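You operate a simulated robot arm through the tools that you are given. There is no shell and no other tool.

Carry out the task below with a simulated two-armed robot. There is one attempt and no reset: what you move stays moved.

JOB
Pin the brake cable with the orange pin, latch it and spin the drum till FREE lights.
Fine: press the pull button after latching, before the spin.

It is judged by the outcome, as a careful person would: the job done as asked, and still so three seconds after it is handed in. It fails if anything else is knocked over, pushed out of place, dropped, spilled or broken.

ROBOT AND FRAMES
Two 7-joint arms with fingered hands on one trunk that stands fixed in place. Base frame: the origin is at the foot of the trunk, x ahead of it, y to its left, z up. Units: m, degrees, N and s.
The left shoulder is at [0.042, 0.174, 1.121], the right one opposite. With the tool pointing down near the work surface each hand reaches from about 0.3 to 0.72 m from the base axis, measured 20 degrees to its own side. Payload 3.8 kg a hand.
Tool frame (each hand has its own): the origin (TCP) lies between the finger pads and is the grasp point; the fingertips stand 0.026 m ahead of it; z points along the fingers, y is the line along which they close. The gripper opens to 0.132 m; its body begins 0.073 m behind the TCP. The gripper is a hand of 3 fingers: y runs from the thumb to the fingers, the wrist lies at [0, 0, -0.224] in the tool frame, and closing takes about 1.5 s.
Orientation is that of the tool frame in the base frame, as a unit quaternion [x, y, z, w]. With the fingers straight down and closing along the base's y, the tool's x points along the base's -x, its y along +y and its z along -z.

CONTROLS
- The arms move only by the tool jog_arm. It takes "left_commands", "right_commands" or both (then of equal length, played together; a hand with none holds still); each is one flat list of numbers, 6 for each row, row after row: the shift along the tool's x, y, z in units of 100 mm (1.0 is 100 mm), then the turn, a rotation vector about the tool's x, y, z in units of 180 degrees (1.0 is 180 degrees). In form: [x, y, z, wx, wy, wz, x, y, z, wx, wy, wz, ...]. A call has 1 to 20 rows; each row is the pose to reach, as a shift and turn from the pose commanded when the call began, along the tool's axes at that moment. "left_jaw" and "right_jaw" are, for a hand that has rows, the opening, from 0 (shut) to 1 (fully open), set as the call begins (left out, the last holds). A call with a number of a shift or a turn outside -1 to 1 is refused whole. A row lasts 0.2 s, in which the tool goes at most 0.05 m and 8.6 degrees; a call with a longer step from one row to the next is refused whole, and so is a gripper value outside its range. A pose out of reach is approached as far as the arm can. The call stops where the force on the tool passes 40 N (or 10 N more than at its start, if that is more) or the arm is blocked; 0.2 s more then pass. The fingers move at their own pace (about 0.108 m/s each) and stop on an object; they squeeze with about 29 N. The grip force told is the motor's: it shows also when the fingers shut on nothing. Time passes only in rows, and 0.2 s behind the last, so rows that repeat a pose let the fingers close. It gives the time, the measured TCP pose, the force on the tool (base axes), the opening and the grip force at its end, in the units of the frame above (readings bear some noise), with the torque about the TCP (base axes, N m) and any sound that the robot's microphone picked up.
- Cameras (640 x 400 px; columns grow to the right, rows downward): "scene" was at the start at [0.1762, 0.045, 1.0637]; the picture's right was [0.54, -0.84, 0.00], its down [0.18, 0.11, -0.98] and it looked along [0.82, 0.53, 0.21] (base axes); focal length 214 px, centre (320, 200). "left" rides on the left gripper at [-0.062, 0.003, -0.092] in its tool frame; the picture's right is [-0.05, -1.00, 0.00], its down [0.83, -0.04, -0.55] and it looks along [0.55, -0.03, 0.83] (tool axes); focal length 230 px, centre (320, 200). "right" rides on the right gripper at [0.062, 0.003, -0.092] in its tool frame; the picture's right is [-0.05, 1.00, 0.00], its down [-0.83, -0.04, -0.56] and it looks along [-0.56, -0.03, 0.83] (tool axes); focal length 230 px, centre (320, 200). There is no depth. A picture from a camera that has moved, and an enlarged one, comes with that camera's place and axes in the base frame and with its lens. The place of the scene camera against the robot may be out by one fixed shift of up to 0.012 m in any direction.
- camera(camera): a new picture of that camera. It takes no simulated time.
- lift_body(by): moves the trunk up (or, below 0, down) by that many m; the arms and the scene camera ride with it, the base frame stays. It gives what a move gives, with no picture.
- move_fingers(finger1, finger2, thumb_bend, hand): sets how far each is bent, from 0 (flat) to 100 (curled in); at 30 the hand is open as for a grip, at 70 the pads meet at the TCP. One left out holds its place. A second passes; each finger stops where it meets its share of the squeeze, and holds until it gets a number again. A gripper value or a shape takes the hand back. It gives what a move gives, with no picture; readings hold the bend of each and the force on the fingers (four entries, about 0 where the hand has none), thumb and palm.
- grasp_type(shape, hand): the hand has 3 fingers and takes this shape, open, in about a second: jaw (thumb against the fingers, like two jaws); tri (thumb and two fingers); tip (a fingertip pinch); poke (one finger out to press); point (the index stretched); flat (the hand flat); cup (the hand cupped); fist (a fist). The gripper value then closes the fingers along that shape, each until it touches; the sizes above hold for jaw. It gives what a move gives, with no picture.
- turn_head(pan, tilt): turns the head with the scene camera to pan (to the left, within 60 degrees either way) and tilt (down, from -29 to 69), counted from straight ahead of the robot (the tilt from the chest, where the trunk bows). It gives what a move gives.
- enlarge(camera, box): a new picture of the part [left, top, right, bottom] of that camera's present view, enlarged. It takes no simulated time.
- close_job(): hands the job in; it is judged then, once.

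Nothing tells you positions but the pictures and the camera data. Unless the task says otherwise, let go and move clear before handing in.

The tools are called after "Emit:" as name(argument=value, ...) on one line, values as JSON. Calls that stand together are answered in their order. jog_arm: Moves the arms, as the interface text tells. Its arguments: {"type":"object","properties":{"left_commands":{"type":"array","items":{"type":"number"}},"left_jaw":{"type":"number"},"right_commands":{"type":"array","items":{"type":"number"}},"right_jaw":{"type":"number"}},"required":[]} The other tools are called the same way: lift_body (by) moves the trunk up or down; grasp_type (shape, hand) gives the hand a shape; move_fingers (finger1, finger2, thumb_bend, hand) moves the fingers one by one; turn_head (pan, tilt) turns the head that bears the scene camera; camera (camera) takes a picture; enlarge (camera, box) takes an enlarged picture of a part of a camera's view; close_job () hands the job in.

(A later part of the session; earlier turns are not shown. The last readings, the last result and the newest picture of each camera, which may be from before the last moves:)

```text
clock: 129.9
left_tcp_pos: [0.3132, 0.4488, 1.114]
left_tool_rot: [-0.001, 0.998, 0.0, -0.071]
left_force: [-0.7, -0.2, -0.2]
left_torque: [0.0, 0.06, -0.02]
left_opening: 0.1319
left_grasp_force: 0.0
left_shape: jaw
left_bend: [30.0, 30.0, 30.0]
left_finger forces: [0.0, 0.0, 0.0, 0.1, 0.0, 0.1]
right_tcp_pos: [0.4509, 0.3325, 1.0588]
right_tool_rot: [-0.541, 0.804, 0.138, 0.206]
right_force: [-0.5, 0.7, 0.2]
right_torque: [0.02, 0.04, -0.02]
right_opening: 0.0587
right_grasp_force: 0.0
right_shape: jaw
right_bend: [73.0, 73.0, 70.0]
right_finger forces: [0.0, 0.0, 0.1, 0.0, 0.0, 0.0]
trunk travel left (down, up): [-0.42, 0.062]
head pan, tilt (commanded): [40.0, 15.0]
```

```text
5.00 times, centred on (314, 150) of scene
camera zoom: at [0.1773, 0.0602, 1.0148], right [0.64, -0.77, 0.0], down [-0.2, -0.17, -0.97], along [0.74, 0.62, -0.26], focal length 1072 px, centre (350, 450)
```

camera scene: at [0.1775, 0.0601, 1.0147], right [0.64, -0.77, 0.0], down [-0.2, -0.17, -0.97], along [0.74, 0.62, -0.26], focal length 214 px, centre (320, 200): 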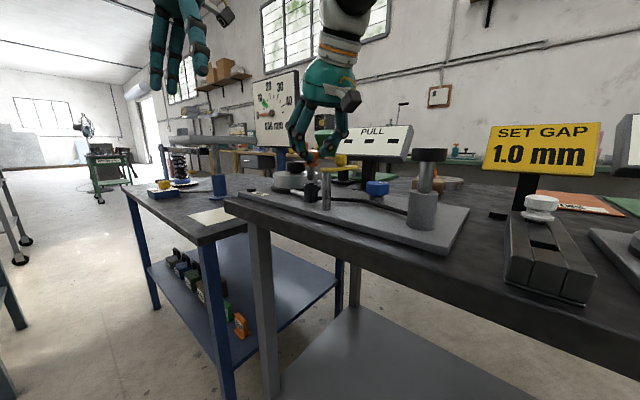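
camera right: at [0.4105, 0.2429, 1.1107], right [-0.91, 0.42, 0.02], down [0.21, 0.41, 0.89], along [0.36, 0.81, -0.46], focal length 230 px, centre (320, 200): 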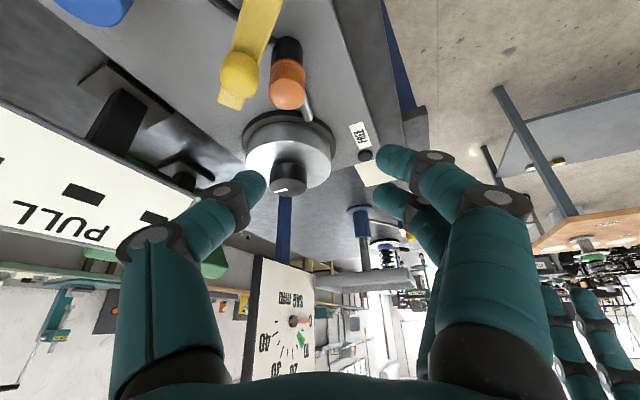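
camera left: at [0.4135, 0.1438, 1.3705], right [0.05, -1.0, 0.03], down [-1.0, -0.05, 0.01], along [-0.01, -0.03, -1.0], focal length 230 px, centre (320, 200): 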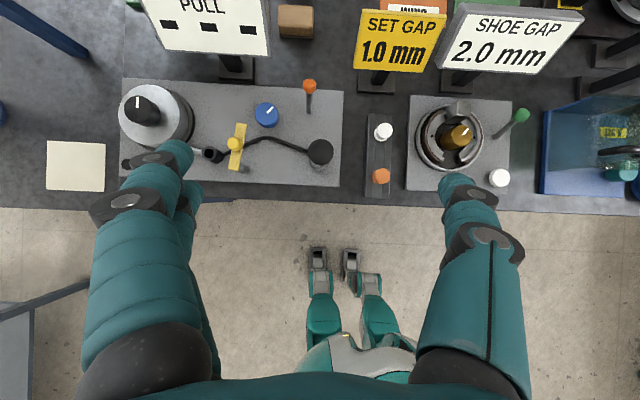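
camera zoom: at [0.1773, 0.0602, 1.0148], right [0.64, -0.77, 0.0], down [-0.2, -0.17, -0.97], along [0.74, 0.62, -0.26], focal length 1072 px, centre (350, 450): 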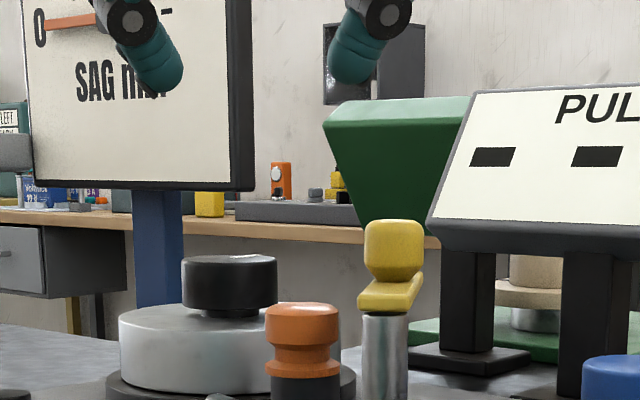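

Current latch angle is ~35° with pivot (0.460, 0.285). This time I'll cage the knob loosely and push it with the thumb only, so I can back off without dragging it.

Emit:
jog_arm(right_commands=[0.08, -0.23, -0.04, 0, 0, 0, 0.158, -0.466, -0.086, 0, 0, 0, 0.158, -0.466, -0.086, 0, 0, 0], right_jaw=0.42)

Emit:
enlarge(camera="right", box=[220, 40, 420, 165])

```text
clock: 130.7
left_tcp_pos: [0.3133, 0.4485, 1.1142]
left_tool_rot: [-0.002, 0.998, -0.001, -0.069]
left_force: [-0.2, 0.2, -0.2]
left_torque: [0.0, 0.02, 0.01]
left_opening: 0.1319
left_grasp_force: 0.0
left_shape: jaw
left_bend: [30.0, 30.0, 30.0]
left_finger forces: [0.0, 0.0, 0.0, 0.0, 0.0, 0.0]
right_tcp_pos: [0.4885, 0.2989, 1.0586]
right_tool_rot: [-0.541, 0.804, 0.138, 0.206]
right_force: [0.4, 0.3, -0.1]
right_torque: [0.0, 0.02, 0.02]
right_opening: 0.0562
right_grasp_force: 0.0
right_shape: jaw
right_bend: [73.0, 73.0, 70.0]
right_finger forces: [0.0, 0.1, 0.0, 0.0, 0.0, 0.0]
trunk travel left (down, up): [-0.42, 0.062]
head pan, tilt (commanded): [40.0, 15.0]
```

```text
3.20 times, centred on (320, 102) of right
camera zoom: at [0.4472, 0.2091, 1.1107], right [-0.91, 0.42, 0.02], down [0.21, 0.41, 0.89], along [0.36, 0.81, -0.46], focal length 736 px, centre (320, 512)
```

zoom: 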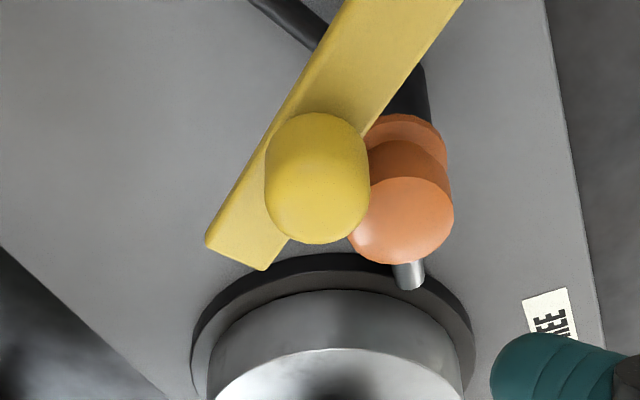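

Emit:
jog_arm(right_commands=[0.1, 0, 0.18, 0, 0, 0, 0.2, 0, 0.36, 0, 0, 0, 0.289, 0, 0.528, 0, 0, 0, 0.289, 0, 0.528, 0, 0, 0])

Emit:
enlarge(camera="right", box=[200, 80, 440, 230])

```text
clock: 131.7
left_tcp_pos: [0.3148, 0.4502, 1.115]
left_tool_rot: [-0.002, 0.998, 0.0, -0.07]
left_force: [0.2, 0.7, -0.1]
left_torque: [-0.01, 0.0, 0.04]
left_opening: 0.1321
left_grasp_force: 0.1
left_shape: jaw
left_bend: [30.0, 30.0, 30.0]
left_finger forces: [0.0, 0.0, 0.1, 0.0, 0.1, 0.1]
right_tcp_pos: [0.4864, 0.2975, 0.9995]
right_tool_rot: [-0.541, 0.804, 0.137, 0.206]
right_force: [0.2, -1.0, -0.2]
right_torque: [-0.02, -0.03, 0.01]
right_opening: 0.0559
right_grasp_force: 0.0
right_shape: jaw
right_bend: [73.0, 73.0, 70.0]
right_finger forces: [0.0, 0.0, 0.0, 0.0, 0.0, 0.0]
trunk travel left (down, up): [-0.42, 0.062]
head pan, tilt (commanded): [40.0, 15.0]
```

```text
2.67 times, centred on (320, 155) of right
camera zoom: at [0.4467, 0.2085, 1.0517], right [-0.91, 0.42, 0.02], down [0.21, 0.41, 0.89], along [0.36, 0.81, -0.46], focal length 614 px, centre (320, 320)
```

zoom: 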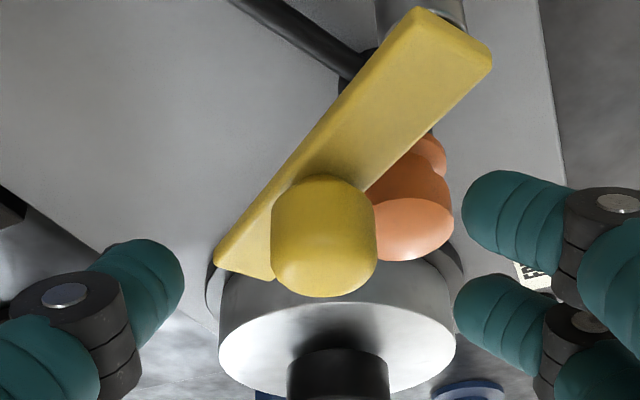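

Emit:
jog_arm(right_commands=[-0.004, 0.139, 0.002, 0, 0, 0, -0.017, 0.18, 0.009, 0, 0, 0, -0.03, 0.226, 0.016, 0, 0, 0, -0.04, 0.257, 0.021, 0, 0, 0, -0.047, 0.288, 0.026, 0, 0, 0, -0.051, 0.314, 0.028, 0, 0, 0, -0.054, 0.339, 0.03, 0, 0, 0])

Emit:
enlarge(camera="right", box=[200, 80, 440, 230])

Emit:
enlarge(camera="scene", box=[250, 110, 378, 190])

```text
clock: 133.3
left_tcp_pos: [0.3144, 0.4491, 1.114]
left_tool_rot: [-0.002, 0.998, -0.002, -0.07]
left_force: [-0.6, 0.1, -0.2]
left_torque: [0.0, 0.02, 0.01]
left_opening: 0.1322
left_grasp_force: 0.1
left_shape: jaw
left_bend: [30.0, 30.0, 30.0]
left_finger forces: [0.0, 0.0, 0.0, 0.0, 0.0, 0.0]
right_tcp_pos: [0.4614, 0.3169, 0.9993]
right_tool_rot: [-0.539, 0.805, 0.138, 0.207]
right_force: [4.7, 2.5, 0.9]
right_torque: [0.02, -0.16, 0.13]
right_opening: 0.0589
right_grasp_force: 0.1
right_shape: jaw
right_bend: [73.0, 73.0, 70.0]
right_finger forces: [0.0, 0.0, 0.0, 0.0, 4.1, 0.0]
trunk travel left (down, up): [-0.42, 0.062]
head pan, tilt (commanded): [40.0, 15.0]
```

```text
2.67 times, centred on (320, 155) of right
camera zoom: at [0.4195, 0.2269, 1.0509], right [-0.91, 0.42, 0.02], down [0.21, 0.41, 0.89], along [0.36, 0.81, -0.46], focal length 614 px, centre (320, 320)
```

zoom: 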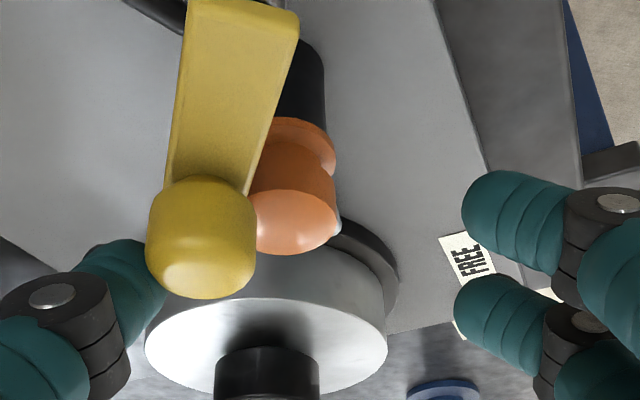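

```text
5.00 times, centred on (314, 150) of scene
camera zoom: at [0.1778, 0.0604, 1.0147], right [0.64, -0.77, 0.0], down [-0.2, -0.17, -0.97], along [0.74, 0.62, -0.26], focal length 1072 px, centre (350, 450)
```

zoom: 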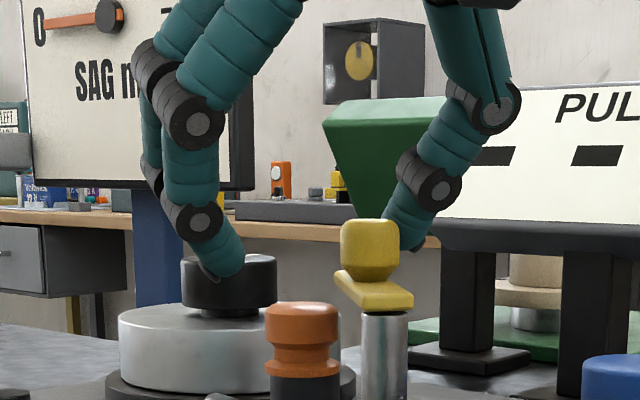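

The thumb-only push works with very little force. Continuing toward the stop.

Emit:
jog_arm(right_commands=[-0.015, 0.02, 0.008, 0, 0, 0, -0.024, 0.042, 0.013, 0, 0, 0, -0.026, 0.068, 0.014, 0, 0, 0, -0.027, 0.094, 0.015, 0, 0, 0, -0.025, 0.117, 0.014, 0, 0, 0, -0.024, 0.139, 0.013, 0, 0, 0])

Emit:
enlarge(camera="right", box=[200, 80, 440, 230])

Emit:
enlarge(camera="scene", box=[250, 110, 378, 190])

```text
clock: 134.7
left_tcp_pos: [0.3151, 0.4483, 1.114]
left_tool_rot: [-0.001, 0.998, -0.001, -0.07]
left_force: [0.3, -0.5, 0.0]
left_torque: [-0.01, 0.0, 0.02]
left_opening: 0.1321
left_grasp_force: 0.1
left_shape: jaw
left_bend: [30.0, 30.0, 30.0]
left_finger forces: [0.0, 0.0, 0.1, 0.0, 0.0, 0.0]
right_tcp_pos: [0.4487, 0.323, 0.9989]
right_tool_rot: [-0.54, 0.804, 0.138, 0.206]
right_force: [5.6, -1.2, 0.1]
right_torque: [-0.02, -0.08, -0.01]
right_opening: 0.0604
right_grasp_force: 0.1
right_shape: jaw
right_bend: [73.0, 73.0, 70.0]
right_finger forces: [0.0, 0.0, 0.0, 0.0, 4.7, 0.0]
trunk travel left (down, up): [-0.42, 0.062]
head pan, tilt (commanded): [40.0, 15.0]
```

```text
2.67 times, centred on (320, 155) of right
camera zoom: at [0.4078, 0.2341, 1.0512], right [-0.91, 0.42, 0.02], down [0.21, 0.41, 0.89], along [0.36, 0.81, -0.46], focal length 614 px, centre (320, 320)
```

zoom: 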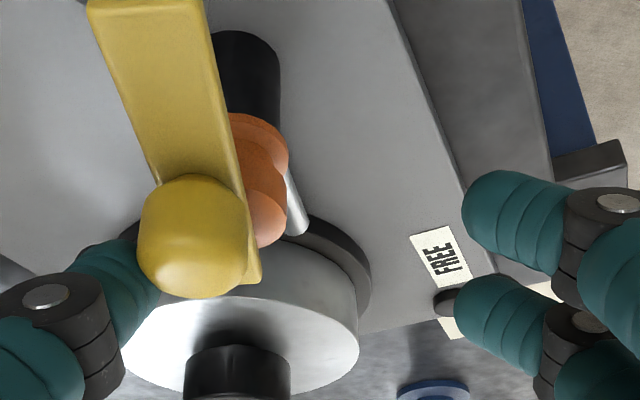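

```text
5.00 times, centred on (314, 150) of scene
camera zoom: at [0.1779, 0.06, 1.0146], right [0.64, -0.77, 0.0], down [-0.2, -0.17, -0.97], along [0.74, 0.62, -0.26], focal length 1072 px, centre (350, 450)
```

zoom: 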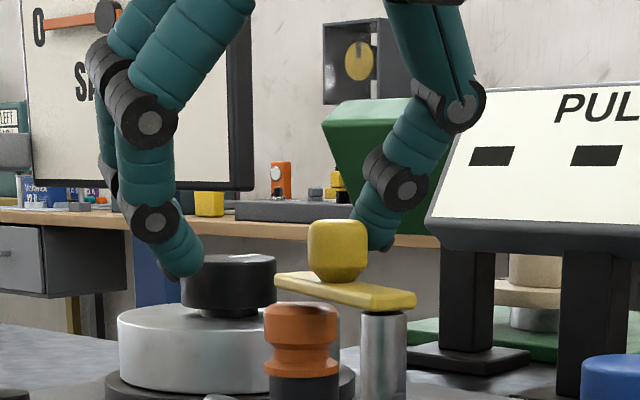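

The bar is now at ~68°, pointing straight over the pin. I'll nudge slightly to see if a stop is there.

Emit:
jog_arm(right_commands=[0, 0.025, 0, 0, 0, 0, 0.002, 0.05, 0, 0, 0, 0, 0.002, 0.05, 0, 0, 0, 0])

Emit:
enlarge(camera="right", box=[200, 80, 440, 230])

```text
clock: 135.5
left_tcp_pos: [0.3148, 0.45, 1.114]
left_tool_rot: [-0.002, 0.998, -0.001, -0.07]
left_force: [-0.7, -0.2, 0.2]
left_torque: [0.02, -0.02, -0.03]
left_opening: 0.1318
left_grasp_force: 0.0
left_shape: jaw
left_bend: [30.0, 30.0, 30.0]
left_finger forces: [0.1, 0.0, 0.0, 0.0, 0.1, 0.0]
right_tcp_pos: [0.4446, 0.3262, 0.9987]
right_tool_rot: [-0.539, 0.805, 0.138, 0.207]
right_force: [9.1, -0.8, 1.6]
right_torque: [0.01, -0.19, 0.06]
right_opening: 0.0644
right_grasp_force: 0.1
right_shape: jaw
right_bend: [73.0, 73.0, 70.0]
right_finger forces: [0.0, 0.0, 0.0, 0.0, 8.1, 0.0]
trunk travel left (down, up): [-0.42, 0.062]
head pan, tilt (commanded): [40.0, 15.0]
```

```text
2.67 times, centred on (320, 155) of right
camera zoom: at [0.4033, 0.2358, 1.0513], right [-0.91, 0.42, 0.02], down [0.21, 0.41, 0.89], along [0.36, 0.81, -0.46], focal length 614 px, centre (320, 320)
```

zoom: 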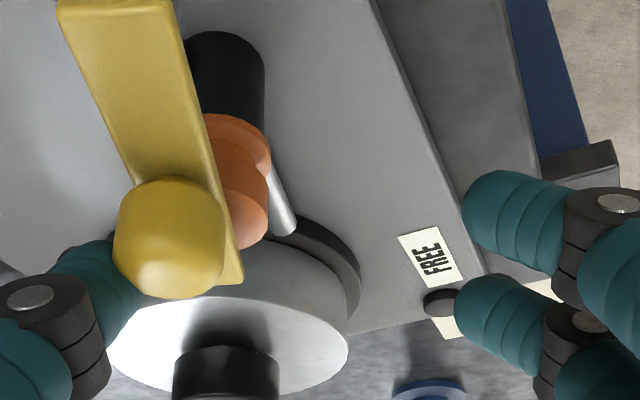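

The knob no longer moves while the thumb force rises: that's the stop at ~68°, directly over the pin. Backing the thumb off the knob and lifting.

Emit:
jog_arm(right_commands=[0, -0.1, 0, 0, 0, 0, 0, -0.2, 0, 0, 0, 0, 0, -0.2, 0, 0, 0, 0, -0.1, -0.2, -0.18, 0, 0, 0, -0.2, -0.2, -0.36, 0, 0, 0, -0.34, -0.2, -0.62, 0, 0, 0, -0.34, -0.2, -0.62, 0, 0, 0])

Emit:
camera(camera="right")

Emit:
enlarge(camera="scene", box=[230, 90, 430, 215])

```text
clock: 137.1
left_tcp_pos: [0.3143, 0.4484, 1.1156]
left_tool_rot: [-0.002, 0.998, -0.001, -0.069]
left_force: [0.4, -0.7, 0.0]
left_torque: [0.01, 0.0, 0.03]
left_opening: 0.1321
left_grasp_force: 0.0
left_shape: jaw
left_bend: [30.0, 30.0, 30.0]
left_finger forces: [0.0, 0.0, 0.0, 0.0, 0.0, 0.0]
right_tcp_pos: [0.4619, 0.3174, 1.0695]
right_tool_rot: [-0.54, 0.804, 0.138, 0.205]
right_force: [0.7, -0.2, 0.3]
right_torque: [0.0, 0.01, 0.02]
right_opening: 0.0561
right_grasp_force: 0.0
right_shape: jaw
right_bend: [73.0, 73.0, 70.0]
right_finger forces: [0.0, 0.0, 0.0, 0.0, 0.1, 0.0]
trunk travel left (down, up): [-0.42, 0.062]
head pan, tilt (commanded): [40.0, 15.0]
```

```text
taken
camera right: at [0.4203, 0.2282, 1.1224], right [-0.91, 0.42, 0.02], down [0.21, 0.41, 0.89], along [0.36, 0.81, -0.46], focal length 230 px, centre (320, 200)
```

right: 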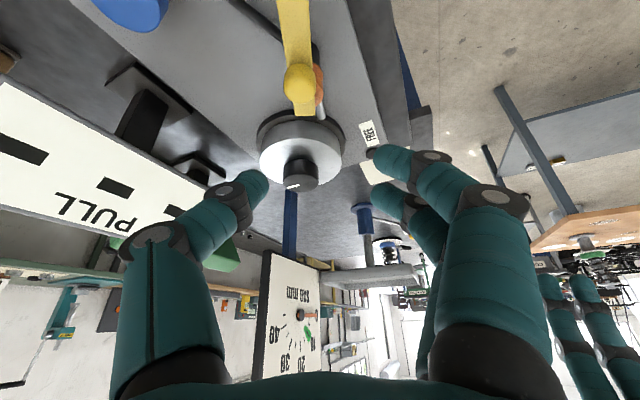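

```text
3.20 times, centred on (330, 152) of scene
camera zoom: at [0.1777, 0.0602, 1.0146], right [0.64, -0.77, 0.0], down [-0.2, -0.17, -0.97], along [0.74, 0.62, -0.26], focal length 686 px, centre (288, 352)
```

zoom: 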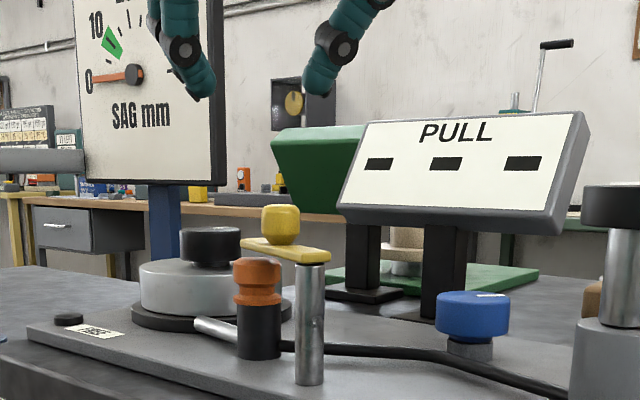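

The latch is holding over the pin. Now I'll look closely at the candidate pull button (black mushroom plunger on the cylinder where the cable ends), and the other controls.

Emit:
turn_head(pan=22, tilt=18)

Emit:
camera(camera="scene")

Emit:
enlarge(camera="scene", box=[180, 100, 380, 225])

```text
clock: 137.9
left_tcp_pos: [0.3144, 0.4491, 1.1146]
left_tool_rot: [-0.002, 0.998, 0.0, -0.071]
left_force: [0.4, -0.8, 0.8]
left_torque: [-0.02, -0.03, -0.01]
left_opening: 0.1323
left_grasp_force: 0.0
left_shape: jaw
left_bend: [30.0, 30.0, 30.0]
left_finger forces: [0.0, 0.0, 0.1, 0.0, 0.1, 0.0]
right_tcp_pos: [0.4609, 0.3178, 1.0697]
right_tool_rot: [-0.54, 0.804, 0.137, 0.206]
right_force: [-0.3, 0.1, 0.2]
right_torque: [0.01, 0.02, 0.03]
right_opening: 0.056
right_grasp_force: 0.0
right_shape: jaw
right_bend: [73.0, 73.0, 70.0]
right_finger forces: [0.0, 0.0, 0.0, 0.0, 0.0, 0.1]
trunk travel left (down, up): [-0.42, 0.062]
head pan, tilt (commanded): [22.0, 18.0]
```

```text
taken
camera scene: at [0.1924, 0.0351, 1.0098], right [0.38, -0.93, 0.0], down [-0.29, -0.12, -0.95], along [0.88, 0.36, -0.31], focal length 214 px, centre (320, 200)
```

scene: 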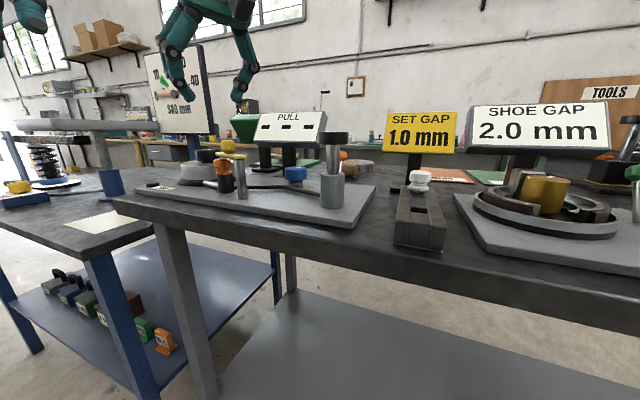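

```text
3.20 times, centred on (280, 162) of scene
camera zoom: at [0.1924, 0.0351, 1.0098], right [0.38, -0.93, 0.0], down [-0.29, -0.12, -0.95], along [0.88, 0.36, -0.31], focal length 686 px, centre (448, 320)
```

zoom: 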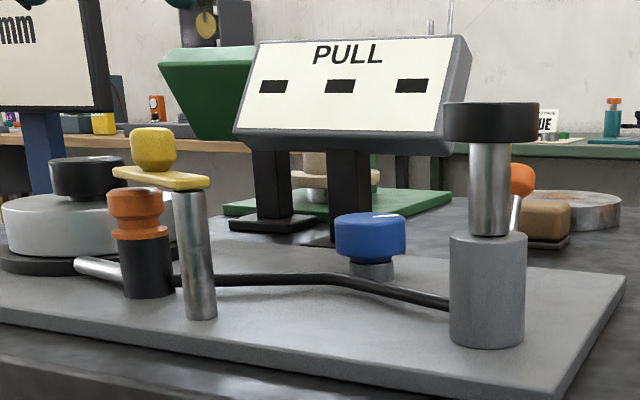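

The black mushroom plunger at ≈ (0.486, 0.136), top z ≈ 0.998, sits right at the PULL station's cable end: that is the pull button (the blue one is a dial with a pointer). I'll bring the right hand above it, un-leaning, and use the poke shape.

Emit:
jog_arm(right_commands=[-0.12, 0, -0.22, 0, 0, 0, -0.24, 0, -0.439, 0, 0, 0])

Emit:
jog_arm(right_commands=[0.19, -0.107, -0.1, 0, 0.01, 0, 0.374, -0.214, -0.2, 0, 0.02, 0, 0.56, -0.32, -0.31, 0, 0.03, 0, 0.747, -0.427, -0.409, 0, 0.039, 0])

Emit:
jog_arm(right_commands=[0.19, -0.107, -0.08, 0, 0.01, 0, 0.374, -0.214, -0.16, 0, 0.02, 0, 0.56, -0.32, -0.25, 0, 0.03, 0, 0.747, -0.427, -0.33, 0, 0.039, 0])

Emit:
grasp_type(shape="poke", hand="right")

Emit:
camera(camera="right")

Emit:
camera(camera="scene")

```text
clock: 138.5
left_tcp_pos: [0.3139, 0.4493, 1.1141]
left_tool_rot: [-0.003, 0.998, -0.002, -0.07]
left_force: [0.6, -0.5, -0.6]
left_torque: [0.02, -0.03, 0.01]
left_opening: 0.1321
left_grasp_force: 0.1
left_shape: jaw
left_bend: [30.0, 30.0, 30.0]
left_finger forces: [0.1, 0.1, 0.0, 0.0, 0.0, 0.1]
right_tcp_pos: [0.46, 0.3183, 1.1217]
right_tool_rot: [-0.54, 0.805, 0.138, 0.206]
right_force: [0.4, 0.0, -0.5]
right_torque: [0.01, 0.03, 0.02]
right_opening: 0.0559
right_grasp_force: 0.1
right_shape: jaw
right_bend: [73.0, 73.0, 70.0]
right_finger forces: [0.1, 0.1, 0.1, 0.1, 0.0, 0.0]
trunk travel left (down, up): [-0.42, 0.062]
head pan, tilt (commanded): [22.0, 18.0]
```

```text
clock: 139.5
left_tcp_pos: [0.3149, 0.4493, 1.115]
left_tool_rot: [-0.001, 0.998, -0.001, -0.069]
left_force: [0.3, 0.3, -0.3]
left_torque: [0.0, 0.03, 0.03]
left_opening: 0.1321
left_grasp_force: 0.0
left_shape: jaw
left_bend: [30.0, 30.0, 30.0]
left_finger forces: [0.0, 0.0, 0.1, 0.0, 0.0, 0.1]
right_tcp_pos: [0.4683, 0.2236, 1.1208]
right_tool_rot: [-0.547, 0.816, 0.104, 0.156]
right_force: [-0.5, -0.9, -0.6]
right_torque: [0.03, 0.01, 0.0]
right_opening: 0.0562
right_grasp_force: 0.1
right_shape: jaw
right_bend: [73.0, 73.0, 70.0]
right_finger forces: [0.0, 0.0, 0.0, 0.1, 0.0, 0.0]
trunk travel left (down, up): [-0.42, 0.062]
head pan, tilt (commanded): [22.0, 18.0]
```

```text
clock: 140.5
left_tcp_pos: [0.3146, 0.4478, 1.1157]
left_tool_rot: [-0.002, 0.998, -0.001, -0.07]
left_force: [-0.5, 0.4, -0.7]
left_torque: [-0.01, 0.02, -0.01]
left_opening: 0.1322
left_grasp_force: 0.0
left_shape: jaw
left_bend: [30.0, 30.0, 30.0]
left_finger forces: [0.0, 0.0, 0.0, 0.1, 0.1, 0.0]
right_tcp_pos: [0.4768, 0.1292, 1.1237]
right_tool_rot: [-0.553, 0.823, 0.071, 0.106]
right_force: [-0.9, -0.2, 0.1]
right_torque: [-0.02, 0.0, 0.04]
right_opening: 0.056
right_grasp_force: 0.1
right_shape: jaw
right_bend: [73.0, 73.0, 70.0]
right_finger forces: [0.1, 0.1, 0.0, 0.0, 0.0, 0.0]
trunk travel left (down, up): [-0.42, 0.062]
head pan, tilt (commanded): [22.0, 18.0]
```

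```text
clock: 141.4
left_tcp_pos: [0.3143, 0.4494, 1.1152]
left_tool_rot: [-0.002, 0.998, -0.001, -0.07]
left_force: [0.0, -0.5, -1.3]
left_torque: [0.02, -0.03, -0.02]
left_opening: 0.1322
left_grasp_force: 0.0
left_shape: jaw
left_bend: [30.0, 30.0, 30.0]
left_finger forces: [0.0, 0.0, 0.0, 0.0, 0.0, 0.1]
right_tcp_pos: [0.4764, 0.1315, 1.1235]
right_tool_rot: [-0.552, 0.824, 0.07, 0.107]
right_force: [0.8, 0.0, 0.4]
right_torque: [-0.03, 0.03, -0.02]
right_opening: 0.0001
right_grasp_force: 0.1
right_shape: poke
right_bend: [100.0, 100.0, 45.0]
right_finger forces: [0.0, 0.0, 0.0, 0.0, 0.1, 0.0]
trunk travel left (down, up): [-0.42, 0.062]
head pan, tilt (commanded): [22.0, 18.0]
```

```text
taken
camera right: at [0.4416, 0.0557, 1.1981], right [-0.91, 0.42, 0.01], down [0.29, 0.6, 0.75], along [0.31, 0.68, -0.66], focal length 230 px, centre (320, 200)
```

right: 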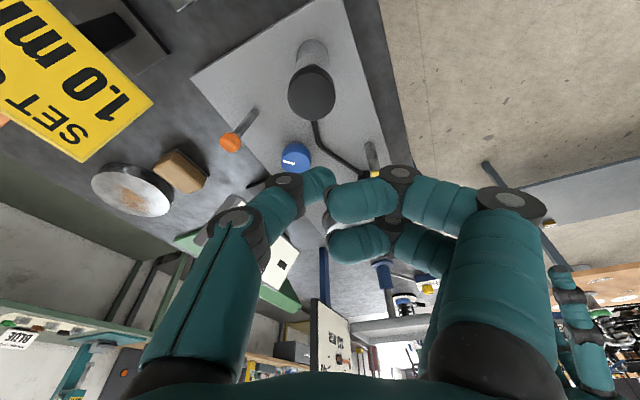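

```text
taken
camera scene: at [0.1924, 0.035, 1.0098], right [0.37, -0.93, 0.0], down [-0.29, -0.12, -0.95], along [0.88, 0.36, -0.31], focal length 214 px, centre (320, 200)
```

scene: 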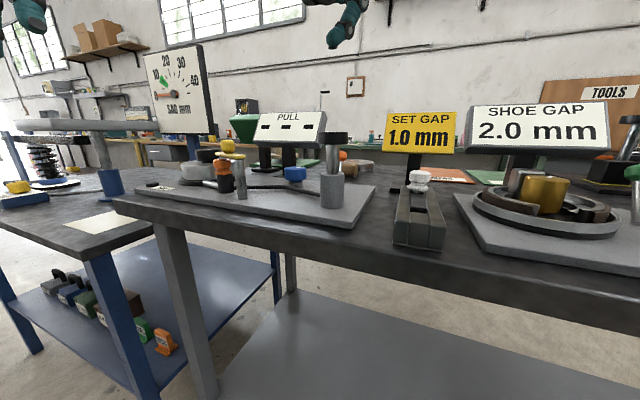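

In poke shape the thumb tip is the protruding finger, near the hand's centre line. Moving it over the plunger and down to just above.

Emit:
jog_arm(right_commands=[0.05, -0.03, 0.21, 0, 0, 0, 0.11, -0.06, 0.43, 0, 0, 0, 0.165, -0.09, 0.65, 0, 0, 0, 0.21, -0.11, 0.82, 0, 0, 0, 0.21, -0.11, 0.82, 0, 0, 0])

Emit:
camera(camera="right")

Emit:
enlarge(camera="scene", box=[240, 60, 440, 185])

```text
clock: 142.6
left_tcp_pos: [0.3138, 0.4495, 1.1146]
left_tool_rot: [-0.002, 0.998, -0.001, -0.07]
left_force: [1.1, -0.3, 0.7]
left_torque: [0.01, 0.0, -0.01]
left_opening: 0.1321
left_grasp_force: 0.0
left_shape: jaw
left_bend: [30.0, 30.0, 30.0]
left_finger forces: [0.1, 0.1, 0.1, 0.0, 0.0, 0.0]
right_tcp_pos: [0.4847, 0.1273, 1.0369]
right_tool_rot: [-0.554, 0.823, 0.071, 0.107]
right_force: [0.3, 0.7, 0.6]
right_torque: [-0.01, -0.02, 0.0]
right_opening: 0.0
right_grasp_force: 0.1
right_shape: poke
right_bend: [100.0, 100.0, 45.0]
right_finger forces: [0.1, 0.0, 0.0, 0.0, 0.0, 0.0]
trunk travel left (down, up): [-0.42, 0.062]
head pan, tilt (commanded): [22.0, 18.0]
```

```text
taken
camera right: at [0.4503, 0.0524, 1.1122], right [-0.91, 0.42, 0.01], down [0.29, 0.6, 0.75], along [0.31, 0.68, -0.66], focal length 230 px, centre (320, 200)
```

right: 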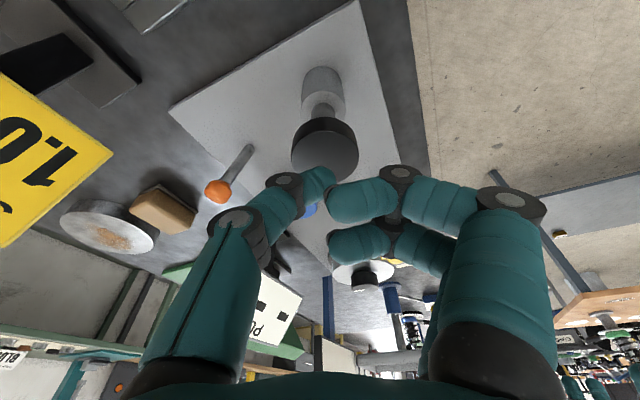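

```text
3.20 times, centred on (340, 122) of scene
camera zoom: at [0.1923, 0.0351, 1.0099], right [0.37, -0.93, 0.0], down [-0.29, -0.12, -0.95], along [0.88, 0.36, -0.31], focal length 686 px, centre (256, 448)
```

zoom: 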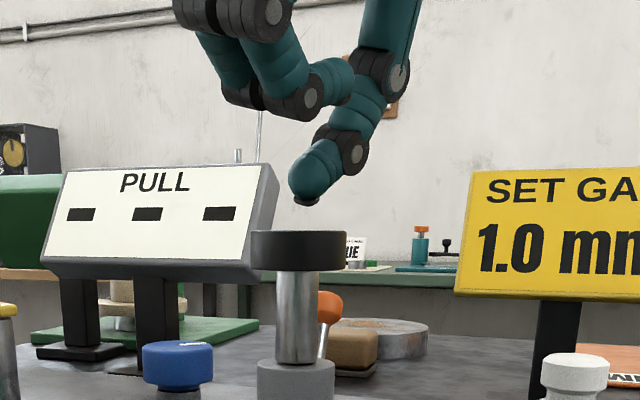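

Aligned. Pressing straight down gently.

Emit:
jog_arm(right_commands=[0.015, 0, 0.058, 0, 0, 0, 0.03, 0, 0.116, 0, 0, 0, 0.046, 0, 0.174, 0, 0, 0, 0.061, 0, 0.232, 0, 0, 0, 0.076, 0, 0.29, 0, 0, 0])

Emit:
enlarge(camera="scene", box=[180, 80, 380, 205])

```text
clock: 143.8
left_tcp_pos: [0.3139, 0.449, 1.1143]
left_tool_rot: [-0.002, 0.998, -0.001, -0.07]
left_force: [-0.1, -0.4, 0.4]
left_torque: [0.03, 0.02, -0.02]
left_opening: 0.132
left_grasp_force: 0.0
left_shape: jaw
left_bend: [30.0, 30.0, 30.0]
left_finger forces: [0.0, 0.0, 0.1, 0.0, 0.0, 0.0]
right_tcp_pos: [0.488, 0.128, 1.0076]
right_tool_rot: [-0.553, 0.824, 0.071, 0.106]
right_force: [0.1, -0.7, 2.1]
right_torque: [0.03, 0.01, -0.03]
right_opening: 0.0
right_grasp_force: 0.0
right_shape: poke
right_bend: [100.0, 100.0, 45.0]
right_finger forces: [0.0, 0.1, 0.0, 0.0, 2.3, 0.0]
trunk travel left (down, up): [-0.42, 0.062]
head pan, tilt (commanded): [22.0, 18.0]
```

```text
3.20 times, centred on (280, 142) of scene
camera zoom: at [0.1923, 0.035, 1.0099], right [0.37, -0.93, 0.0], down [-0.29, -0.12, -0.95], along [0.88, 0.36, -0.31], focal length 686 px, centre (448, 384)
```

zoom: 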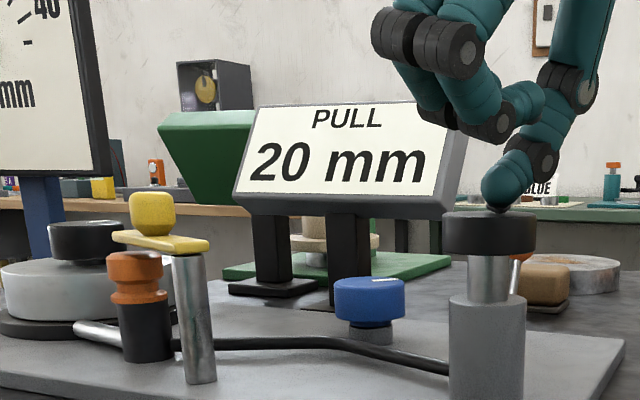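

The PULL display now reads 20 mm, so this is the right button. I'll press a little further to make sure it's fully pressed.

Emit:
jog_arm(right_commands=[0.01, 0, 0.039, 0, 0, 0, 0.02, 0, 0.077, 0, 0, 0, 0.03, 0, 0.116, 0, 0, 0, 0.03, 0, 0.116, 0, 0, 0])

Emit:
enlarge(camera="scene", box=[180, 80, 380, 205])

```text
clock: 144.8
left_tcp_pos: [0.314, 0.449, 1.1137]
left_tool_rot: [-0.003, 0.998, -0.002, -0.07]
left_force: [-0.5, -0.2, 0.1]
left_torque: [0.01, -0.02, 0.0]
left_opening: 0.1322
left_grasp_force: 0.1
left_shape: jaw
left_bend: [30.0, 30.0, 30.0]
left_finger forces: [0.1, 0.0, 0.0, 0.1, 0.0, 0.1]
right_tcp_pos: [0.4868, 0.1271, 0.9957]
right_tool_rot: [-0.553, 0.823, 0.071, 0.106]
right_force: [3.4, -0.4, 11.9]
right_torque: [-0.02, -0.09, -0.03]
right_opening: 0.0
right_grasp_force: 0.0
right_shape: poke
right_bend: [100.0, 100.0, 45.0]
right_finger forces: [0.0, 0.1, 0.0, 0.1, 11.9, 0.0]
trunk travel left (down, up): [-0.42, 0.062]
head pan, tilt (commanded): [22.0, 18.0]
heard: click
```

```text
3.20 times, centred on (280, 142) of scene
camera zoom: at [0.1922, 0.0348, 1.0099], right [0.37, -0.93, 0.0], down [-0.29, -0.12, -0.95], along [0.88, 0.36, -0.31], focal length 686 px, centre (448, 384)
```

zoom: 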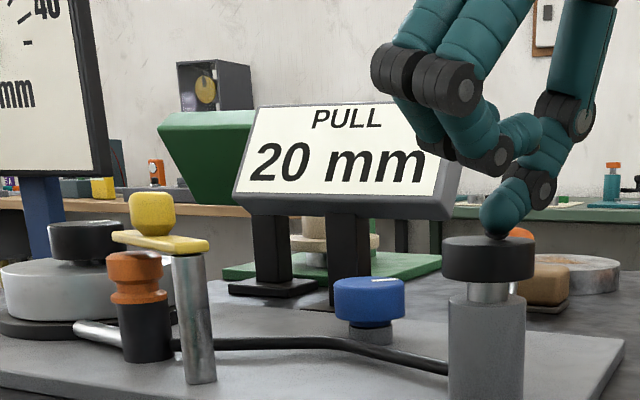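

A click was heard: the button is fully pressed. Raising the hand off it.

Emit:
jog_arm(right_commands=[-0.06, 0, -0.24, 0, 0, 0, -0.12, 0, -0.48, 0, 0, 0, -0.18, 0, -0.72, 0, 0, 0, -0.23, 0, -0.9, 0, 0, 0])

Emit:
enlarge(camera="scene", box=[180, 80, 380, 205])

```text
clock: 145.8
left_tcp_pos: [0.3136, 0.4492, 1.1154]
left_tool_rot: [-0.001, 0.998, -0.001, -0.069]
left_force: [-0.6, 0.3, 0.3]
left_torque: [0.01, 0.02, 0.03]
left_opening: 0.1322
left_grasp_force: 0.1
left_shape: jaw
left_bend: [30.0, 30.0, 30.0]
left_finger forces: [0.1, 0.0, 0.0, 0.1, 0.0, 0.0]
right_tcp_pos: [0.4873, 0.1288, 1.0889]
right_tool_rot: [-0.553, 0.824, 0.07, 0.106]
right_force: [-0.7, -0.1, -0.4]
right_torque: [0.01, -0.03, 0.02]
right_opening: 0.0
right_grasp_force: 0.0
right_shape: poke
right_bend: [100.0, 100.0, 45.0]
right_finger forces: [0.0, 0.0, 0.1, 0.1, 0.0, 0.1]
trunk travel left (down, up): [-0.42, 0.062]
head pan, tilt (commanded): [22.0, 18.0]
```

```text
3.20 times, centred on (280, 142) of scene
camera zoom: at [0.1923, 0.0351, 1.0098], right [0.37, -0.93, 0.0], down [-0.29, -0.12, -0.95], along [0.88, 0.36, -0.31], focal length 686 px, centre (448, 384)
```

zoom: 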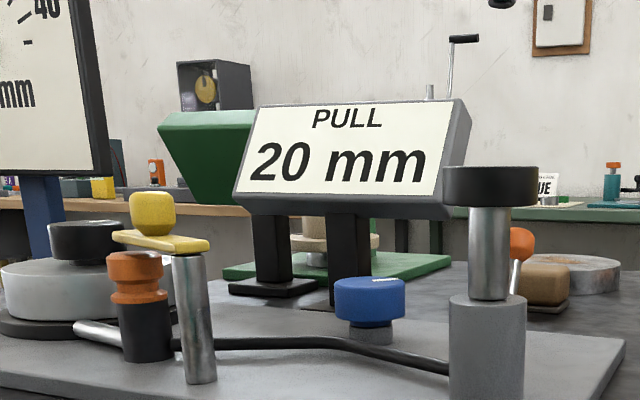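

The display holds 20 mm with the button sprung back. Next is spinning the drum with the left hand. First I'll move the right hand away to the right and straighten the left hand.

Emit:
jog_arm(right_commands=[0.25, -0.11, -0.13, 0, 0, 0, 0.5, -0.22, -0.27, 0, 0, 0, 0.754, -0.343, -0.403, 0, 0, 0], left_commands=[-0.1, 0, -0.05, 0, -0.015, 0, -0.2, -0.05, -0.1, 0, -0.03, 0, -0.3, -0.1, -0.15, 0, -0.0446, 0])

Emit:
jog_arm(right_commands=[0.25, -0.11, -0.13, 0, 0, 0, 0.5, -0.22, -0.27, 0, 0, 0, 0.754, -0.343, -0.403, 0, 0, 0], left_commands=[-0.2, -0.05, 0, 0, 0, 0, -0.4, -0.1, 0, 0, 0, 0, -0.6, -0.15, 0, 0, 0, 0])

Emit:
camera(camera="left")

```text
clock: 146.6
left_tcp_pos: [0.3462, 0.4379, 1.1243]
left_tool_rot: [-0.002, 1.0, -0.001, 0.001]
left_force: [-0.5, -0.7, 0.7]
left_torque: [0.01, 0.0, 0.04]
left_opening: 0.132
left_grasp_force: 0.1
left_shape: jaw
left_bend: [30.0, 30.0, 30.0]
left_finger forces: [0.1, 0.0, 0.1, 0.0, 0.0, 0.0]
right_tcp_pos: [0.4872, 0.0369, 1.108]
right_tool_rot: [-0.554, 0.823, 0.07, 0.107]
right_force: [0.6, -1.0, 0.2]
right_torque: [0.01, -0.02, -0.01]
right_opening: 0.0
right_grasp_force: 0.1
right_shape: poke
right_bend: [100.0, 100.0, 45.0]
right_finger forces: [0.0, 0.0, 0.0, 0.1, 0.0, 0.0]
trunk travel left (down, up): [-0.42, 0.062]
head pan, tilt (commanded): [22.0, 18.0]
```

```text
clock: 147.4
left_tcp_pos: [0.406, 0.424, 1.1241]
left_tool_rot: [-0.002, 1.0, 0.0, 0.0]
left_force: [-0.3, -0.3, 0.1]
left_torque: [-0.01, 0.01, 0.03]
left_opening: 0.132
left_grasp_force: 0.0
left_shape: jaw
left_bend: [30.0, 30.0, 30.0]
left_finger forces: [0.1, 0.0, 0.0, 0.0, 0.1, 0.0]
right_tcp_pos: [0.4885, -0.054, 1.1262]
right_tool_rot: [-0.553, 0.824, 0.072, 0.106]
right_force: [0.4, -0.7, -0.1]
right_torque: [-0.01, -0.03, 0.0]
right_opening: 0.0
right_grasp_force: 0.1
right_shape: poke
right_bend: [100.0, 100.0, 45.0]
right_finger forces: [0.0, 0.1, 0.0, 0.0, 0.1, 0.0]
trunk travel left (down, up): [-0.42, 0.062]
head pan, tilt (commanded): [22.0, 18.0]
```

```text
taken
camera left: at [0.4691, 0.426, 1.2174], right [0.06, -1.0, 0.0], down [-0.83, -0.05, 0.55], along [-0.55, -0.03, -0.83], focal length 230 px, centre (320, 200)
```

left: 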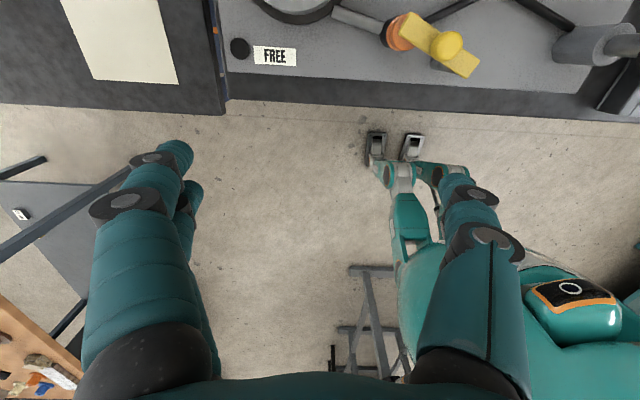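

The left arm is free again. From its camera I can see the latch over the orange pin. Moving it over the drum.

Emit:
jog_arm(left_commands=[-0.25, 0.05, 0, 0, 0, 0, -0.5, 0.1, 0, 0, 0, 0, -0.75, 0.14, 0, 0, 0, 0, -0.75, 0.14, 0, 0, 0, 0])

Emit:
jog_arm(left_commands=[-0.25, 0.05, 0, 0, 0, 0, -0.5, 0.1, 0, 0, 0, 0, -0.72, 0.14, 0, 0, 0, 0, -0.72, 0.14, 0, 0, 0, 0])

Emit:
camera(camera="left")

Emit:
camera(camera="scene")

```text
clock: 148.4
left_tcp_pos: [0.4784, 0.4388, 1.1264]
left_tool_rot: [-0.003, 1.0, -0.001, 0.001]
left_force: [-0.5, -0.4, -0.6]
left_torque: [0.02, 0.0, -0.01]
left_opening: 0.1319
left_grasp_force: 0.1
left_shape: jaw
left_bend: [30.0, 30.0, 30.0]
left_finger forces: [0.0, 0.0, 0.1, 0.1, 0.1, 0.0]
right_tcp_pos: [0.4873, -0.0532, 1.1267]
right_tool_rot: [-0.553, 0.824, 0.07, 0.106]
right_force: [-0.1, 0.3, 0.1]
right_torque: [-0.02, 0.02, -0.03]
right_opening: 0.0
right_grasp_force: 0.0
right_shape: poke
right_bend: [100.0, 100.0, 45.0]
right_finger forces: [0.0, 0.0, 0.0, 0.1, 0.0, 0.0]
trunk travel left (down, up): [-0.42, 0.062]
head pan, tilt (commanded): [22.0, 18.0]
```

```text
clock: 149.4
left_tcp_pos: [0.5483, 0.4462, 1.1274]
left_tool_rot: [0.006, 1.0, 0.003, 0.002]
left_force: [0.0, 0.4, 0.4]
left_torque: [0.0, 0.02, -0.01]
left_opening: 0.132
left_grasp_force: 0.1
left_shape: jaw
left_bend: [30.0, 30.0, 30.0]
left_finger forces: [0.1, 0.1, 0.0, 0.0, 0.0, 0.1]
left hand out of reach, approached as far as the arm can: row 3
right_tcp_pos: [0.4882, -0.0527, 1.1274]
right_tool_rot: [-0.553, 0.823, 0.071, 0.107]
right_force: [-0.7, 0.5, 1.0]
right_torque: [-0.01, 0.03, 0.02]
right_opening: 0.0
right_grasp_force: 0.1
right_shape: poke
right_bend: [100.0, 100.0, 45.0]
right_finger forces: [0.0, 0.0, 0.0, 0.0, 0.0, 0.0]
trunk travel left (down, up): [-0.42, 0.062]
head pan, tilt (commanded): [22.0, 18.0]
```

```text
taken
camera left: at [0.6115, 0.448, 1.2192], right [0.04, -1.0, -0.01], down [-0.83, -0.04, 0.55], along [-0.55, -0.02, -0.83], focal length 230 px, centre (320, 200)
```

left: 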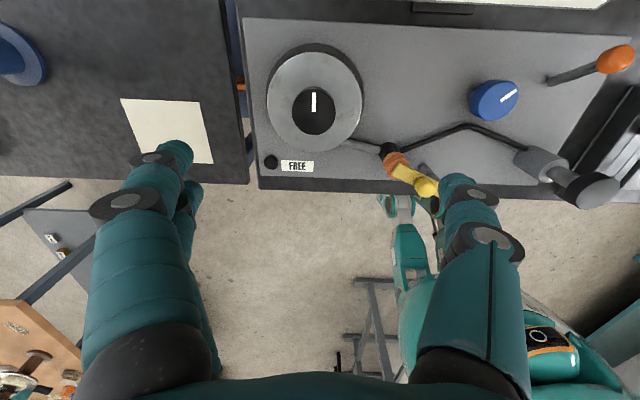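

```text
taken
camera scene: at [0.192, 0.0349, 1.01], right [0.37, -0.93, 0.0], down [-0.29, -0.12, -0.95], along [0.88, 0.36, -0.31], focal length 214 px, centre (320, 200)
```

scene: 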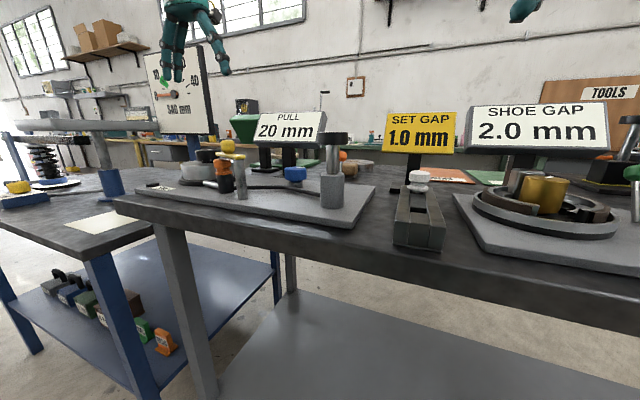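

The drum knob is at ≈ (0.5545, 0.453), pointer toward +x. Descending over it in stages.

Emit:
jog_arm(left_commands=[-0.02, 0.02, 0.3, 0, 0, 0, -0.04, 0.04, 0.6, 0, 0, 0, -0.06, 0.06, 0.9, 0, 0, 0, -0.06, 0.06, 0.9, 0, 0, 0])

Emit:
camera(camera="left")

Emit:
enlarge(camera="left", box=[200, 60, 440, 210])

```text
clock: 150.4
left_tcp_pos: [0.5592, 0.4581, 1.0335]
left_tool_rot: [-0.003, 1.0, -0.001, -0.001]
left_force: [-0.3, -0.8, -0.4]
left_torque: [0.0, 0.0, 0.0]
left_opening: 0.1318
left_grasp_force: 0.0
left_shape: jaw
left_bend: [30.0, 30.0, 30.0]
left_finger forces: [0.0, 0.0, 0.1, 0.0, 0.1, 0.0]
right_tcp_pos: [0.488, -0.0523, 1.1282]
right_tool_rot: [-0.553, 0.824, 0.07, 0.107]
right_force: [-0.1, 0.2, -0.7]
right_torque: [0.0, 0.0, 0.0]
right_opening: 0.0
right_grasp_force: 0.0
right_shape: poke
right_bend: [100.0, 100.0, 45.0]
right_finger forces: [0.0, 0.0, 0.1, 0.0, 0.0, 0.1]
trunk travel left (down, up): [-0.42, 0.062]
head pan, tilt (commanded): [22.0, 18.0]
```

```text
taken
camera left: at [0.6221, 0.4611, 1.1257], right [0.06, -1.0, 0.0], down [-0.83, -0.05, 0.55], along [-0.55, -0.03, -0.83], focal length 230 px, centre (320, 200)
```

left: 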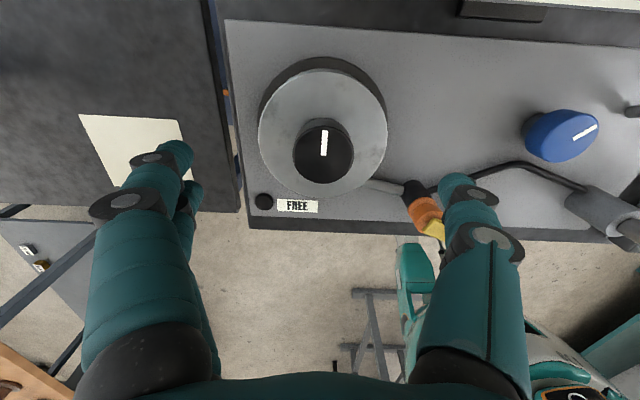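

```text
2.67 times, centred on (320, 135) of left
camera zoom: at [0.6221, 0.4611, 1.1257], right [0.06, -1.0, 0.0], down [-0.83, -0.05, 0.55], along [-0.55, -0.03, -0.83], focal length 614 px, centre (320, 373)
```

zoom: 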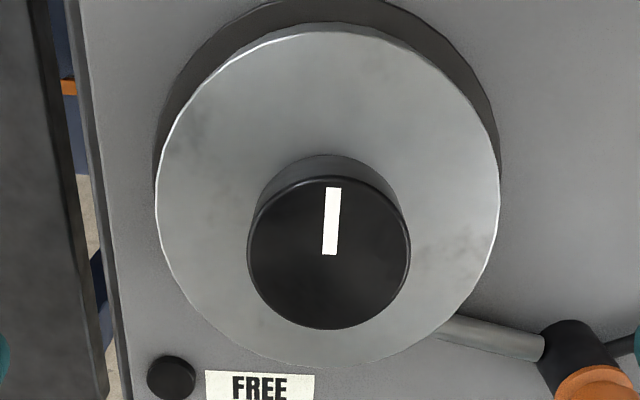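

Emit:
jog_arm(left_commands=[0.02, -0.01, 0.22, 0, 0, 0, 0.04, -0.02, 0.44, 0, 0, 0, 0.05, -0.033, 0.67, 0, 0, 0, 0.05, -0.033, 0.67, 0, 0, 0])

Emit:
enlarge(camera="left", box=[120, 60, 520, 310])

Emit:
enlarge(camera="scene", box=[130, 100, 290, 200])

```text
clock: 151.4
left_tcp_pos: [0.5546, 0.4554, 0.9682]
left_tool_rot: [-0.002, 1.0, -0.001, 0.001]
left_force: [0.1, -0.1, 0.2]
left_torque: [0.02, 0.01, 0.01]
left_opening: 0.1321
left_grasp_force: 0.2
left_shape: jaw
left_bend: [30.0, 30.0, 30.0]
left_finger forces: [0.0, 0.0, 0.1, 0.1, 0.1, 0.0]
right_tcp_pos: [0.4877, -0.0531, 1.1273]
right_tool_rot: [-0.553, 0.823, 0.071, 0.107]
right_force: [0.8, -0.2, 0.2]
right_torque: [0.02, -0.01, 0.03]
right_opening: 0.0002
right_grasp_force: 0.1
right_shape: poke
right_bend: [100.0, 100.0, 45.0]
right_finger forces: [0.0, 0.0, 0.1, 0.1, 0.0, 0.1]
trunk travel left (down, up): [-0.42, 0.062]
head pan, tilt (commanded): [22.0, 18.0]
```

```text
1.60 times, centred on (320, 185) of left
camera zoom: at [0.6176, 0.4575, 1.06], right [0.06, -1.0, 0.0], down [-0.83, -0.05, 0.55], along [-0.55, -0.03, -0.83], focal length 368 px, centre (320, 224)
```

zoom: 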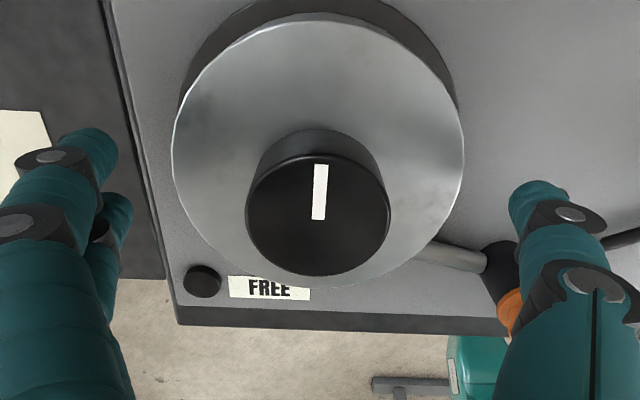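

```text
4.00 times, centred on (210, 150) of scene
camera zoom: at [0.1923, 0.035, 1.0099], right [0.37, -0.93, 0.0], down [-0.29, -0.12, -0.95], along [0.88, 0.36, -0.31], focal length 858 px, centre (760, 400)
```

zoom: 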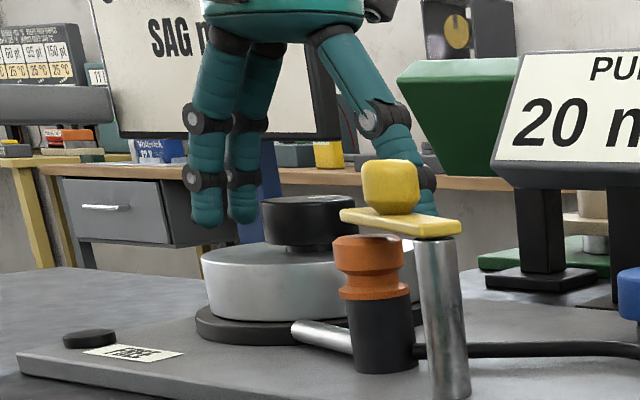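

Fingers straddle the drum knob. Closing the left hand on it.

Emit:
jog_arm(left_commands=[0, 0, 0, 0, 0, 0, 0, 0, 0, 0, 0, 0, 0, 0, 0, 0, 0, 0, 0, 0, 0, 0, 0, 0, 0, 0, 0, 0, 0, 0, 0, 0, 0, 0, 0, 0, 0, 0, 0, 0, 0, 0, 0, 0, 0, 0, 0, 0], left_jaw=0.15)

Emit:
enlarge(camera="left", box=[120, 60, 520, 310])

```text
clock: 153.2
left_tcp_pos: [0.5557, 0.4533, 0.9671]
left_tool_rot: [-0.002, 1.0, -0.001, 0.0]
left_force: [1.2, -0.3, -2.5]
left_torque: [-0.02, -0.04, 0.04]
left_opening: 0.0376
left_grasp_force: 29.2
left_shape: jaw
left_bend: [74.0, 73.0, 70.0]
left_finger forces: [12.4, 13.5, 0.0, 0.0, 26.5, 0.1]
right_tcp_pos: [0.4881, -0.0523, 1.1264]
right_tool_rot: [-0.552, 0.824, 0.071, 0.105]
right_force: [-0.9, -0.3, 0.0]
right_torque: [-0.01, 0.02, -0.02]
right_opening: 0.0
right_grasp_force: 0.1
right_shape: poke
right_bend: [100.0, 100.0, 45.0]
right_finger forces: [0.0, 0.1, 0.0, 0.0, 0.0, 0.0]
trunk travel left (down, up): [-0.42, 0.062]
head pan, tilt (commanded): [22.0, 18.0]
```

```text
1.60 times, centred on (320, 185) of left
camera zoom: at [0.6181, 0.4574, 1.0598], right [0.06, -1.0, 0.0], down [-0.83, -0.05, 0.56], along [-0.55, -0.03, -0.83], focal length 368 px, centre (320, 224)
```

zoom: 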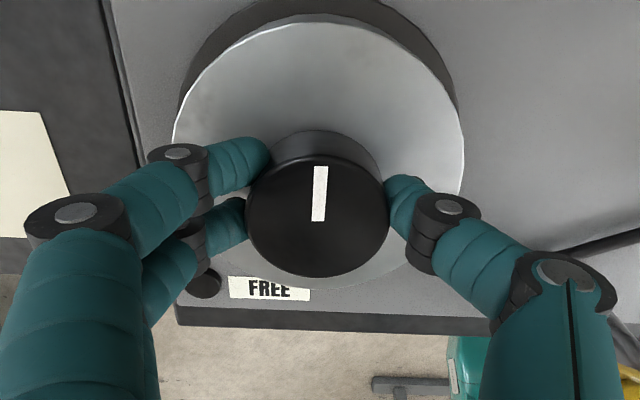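

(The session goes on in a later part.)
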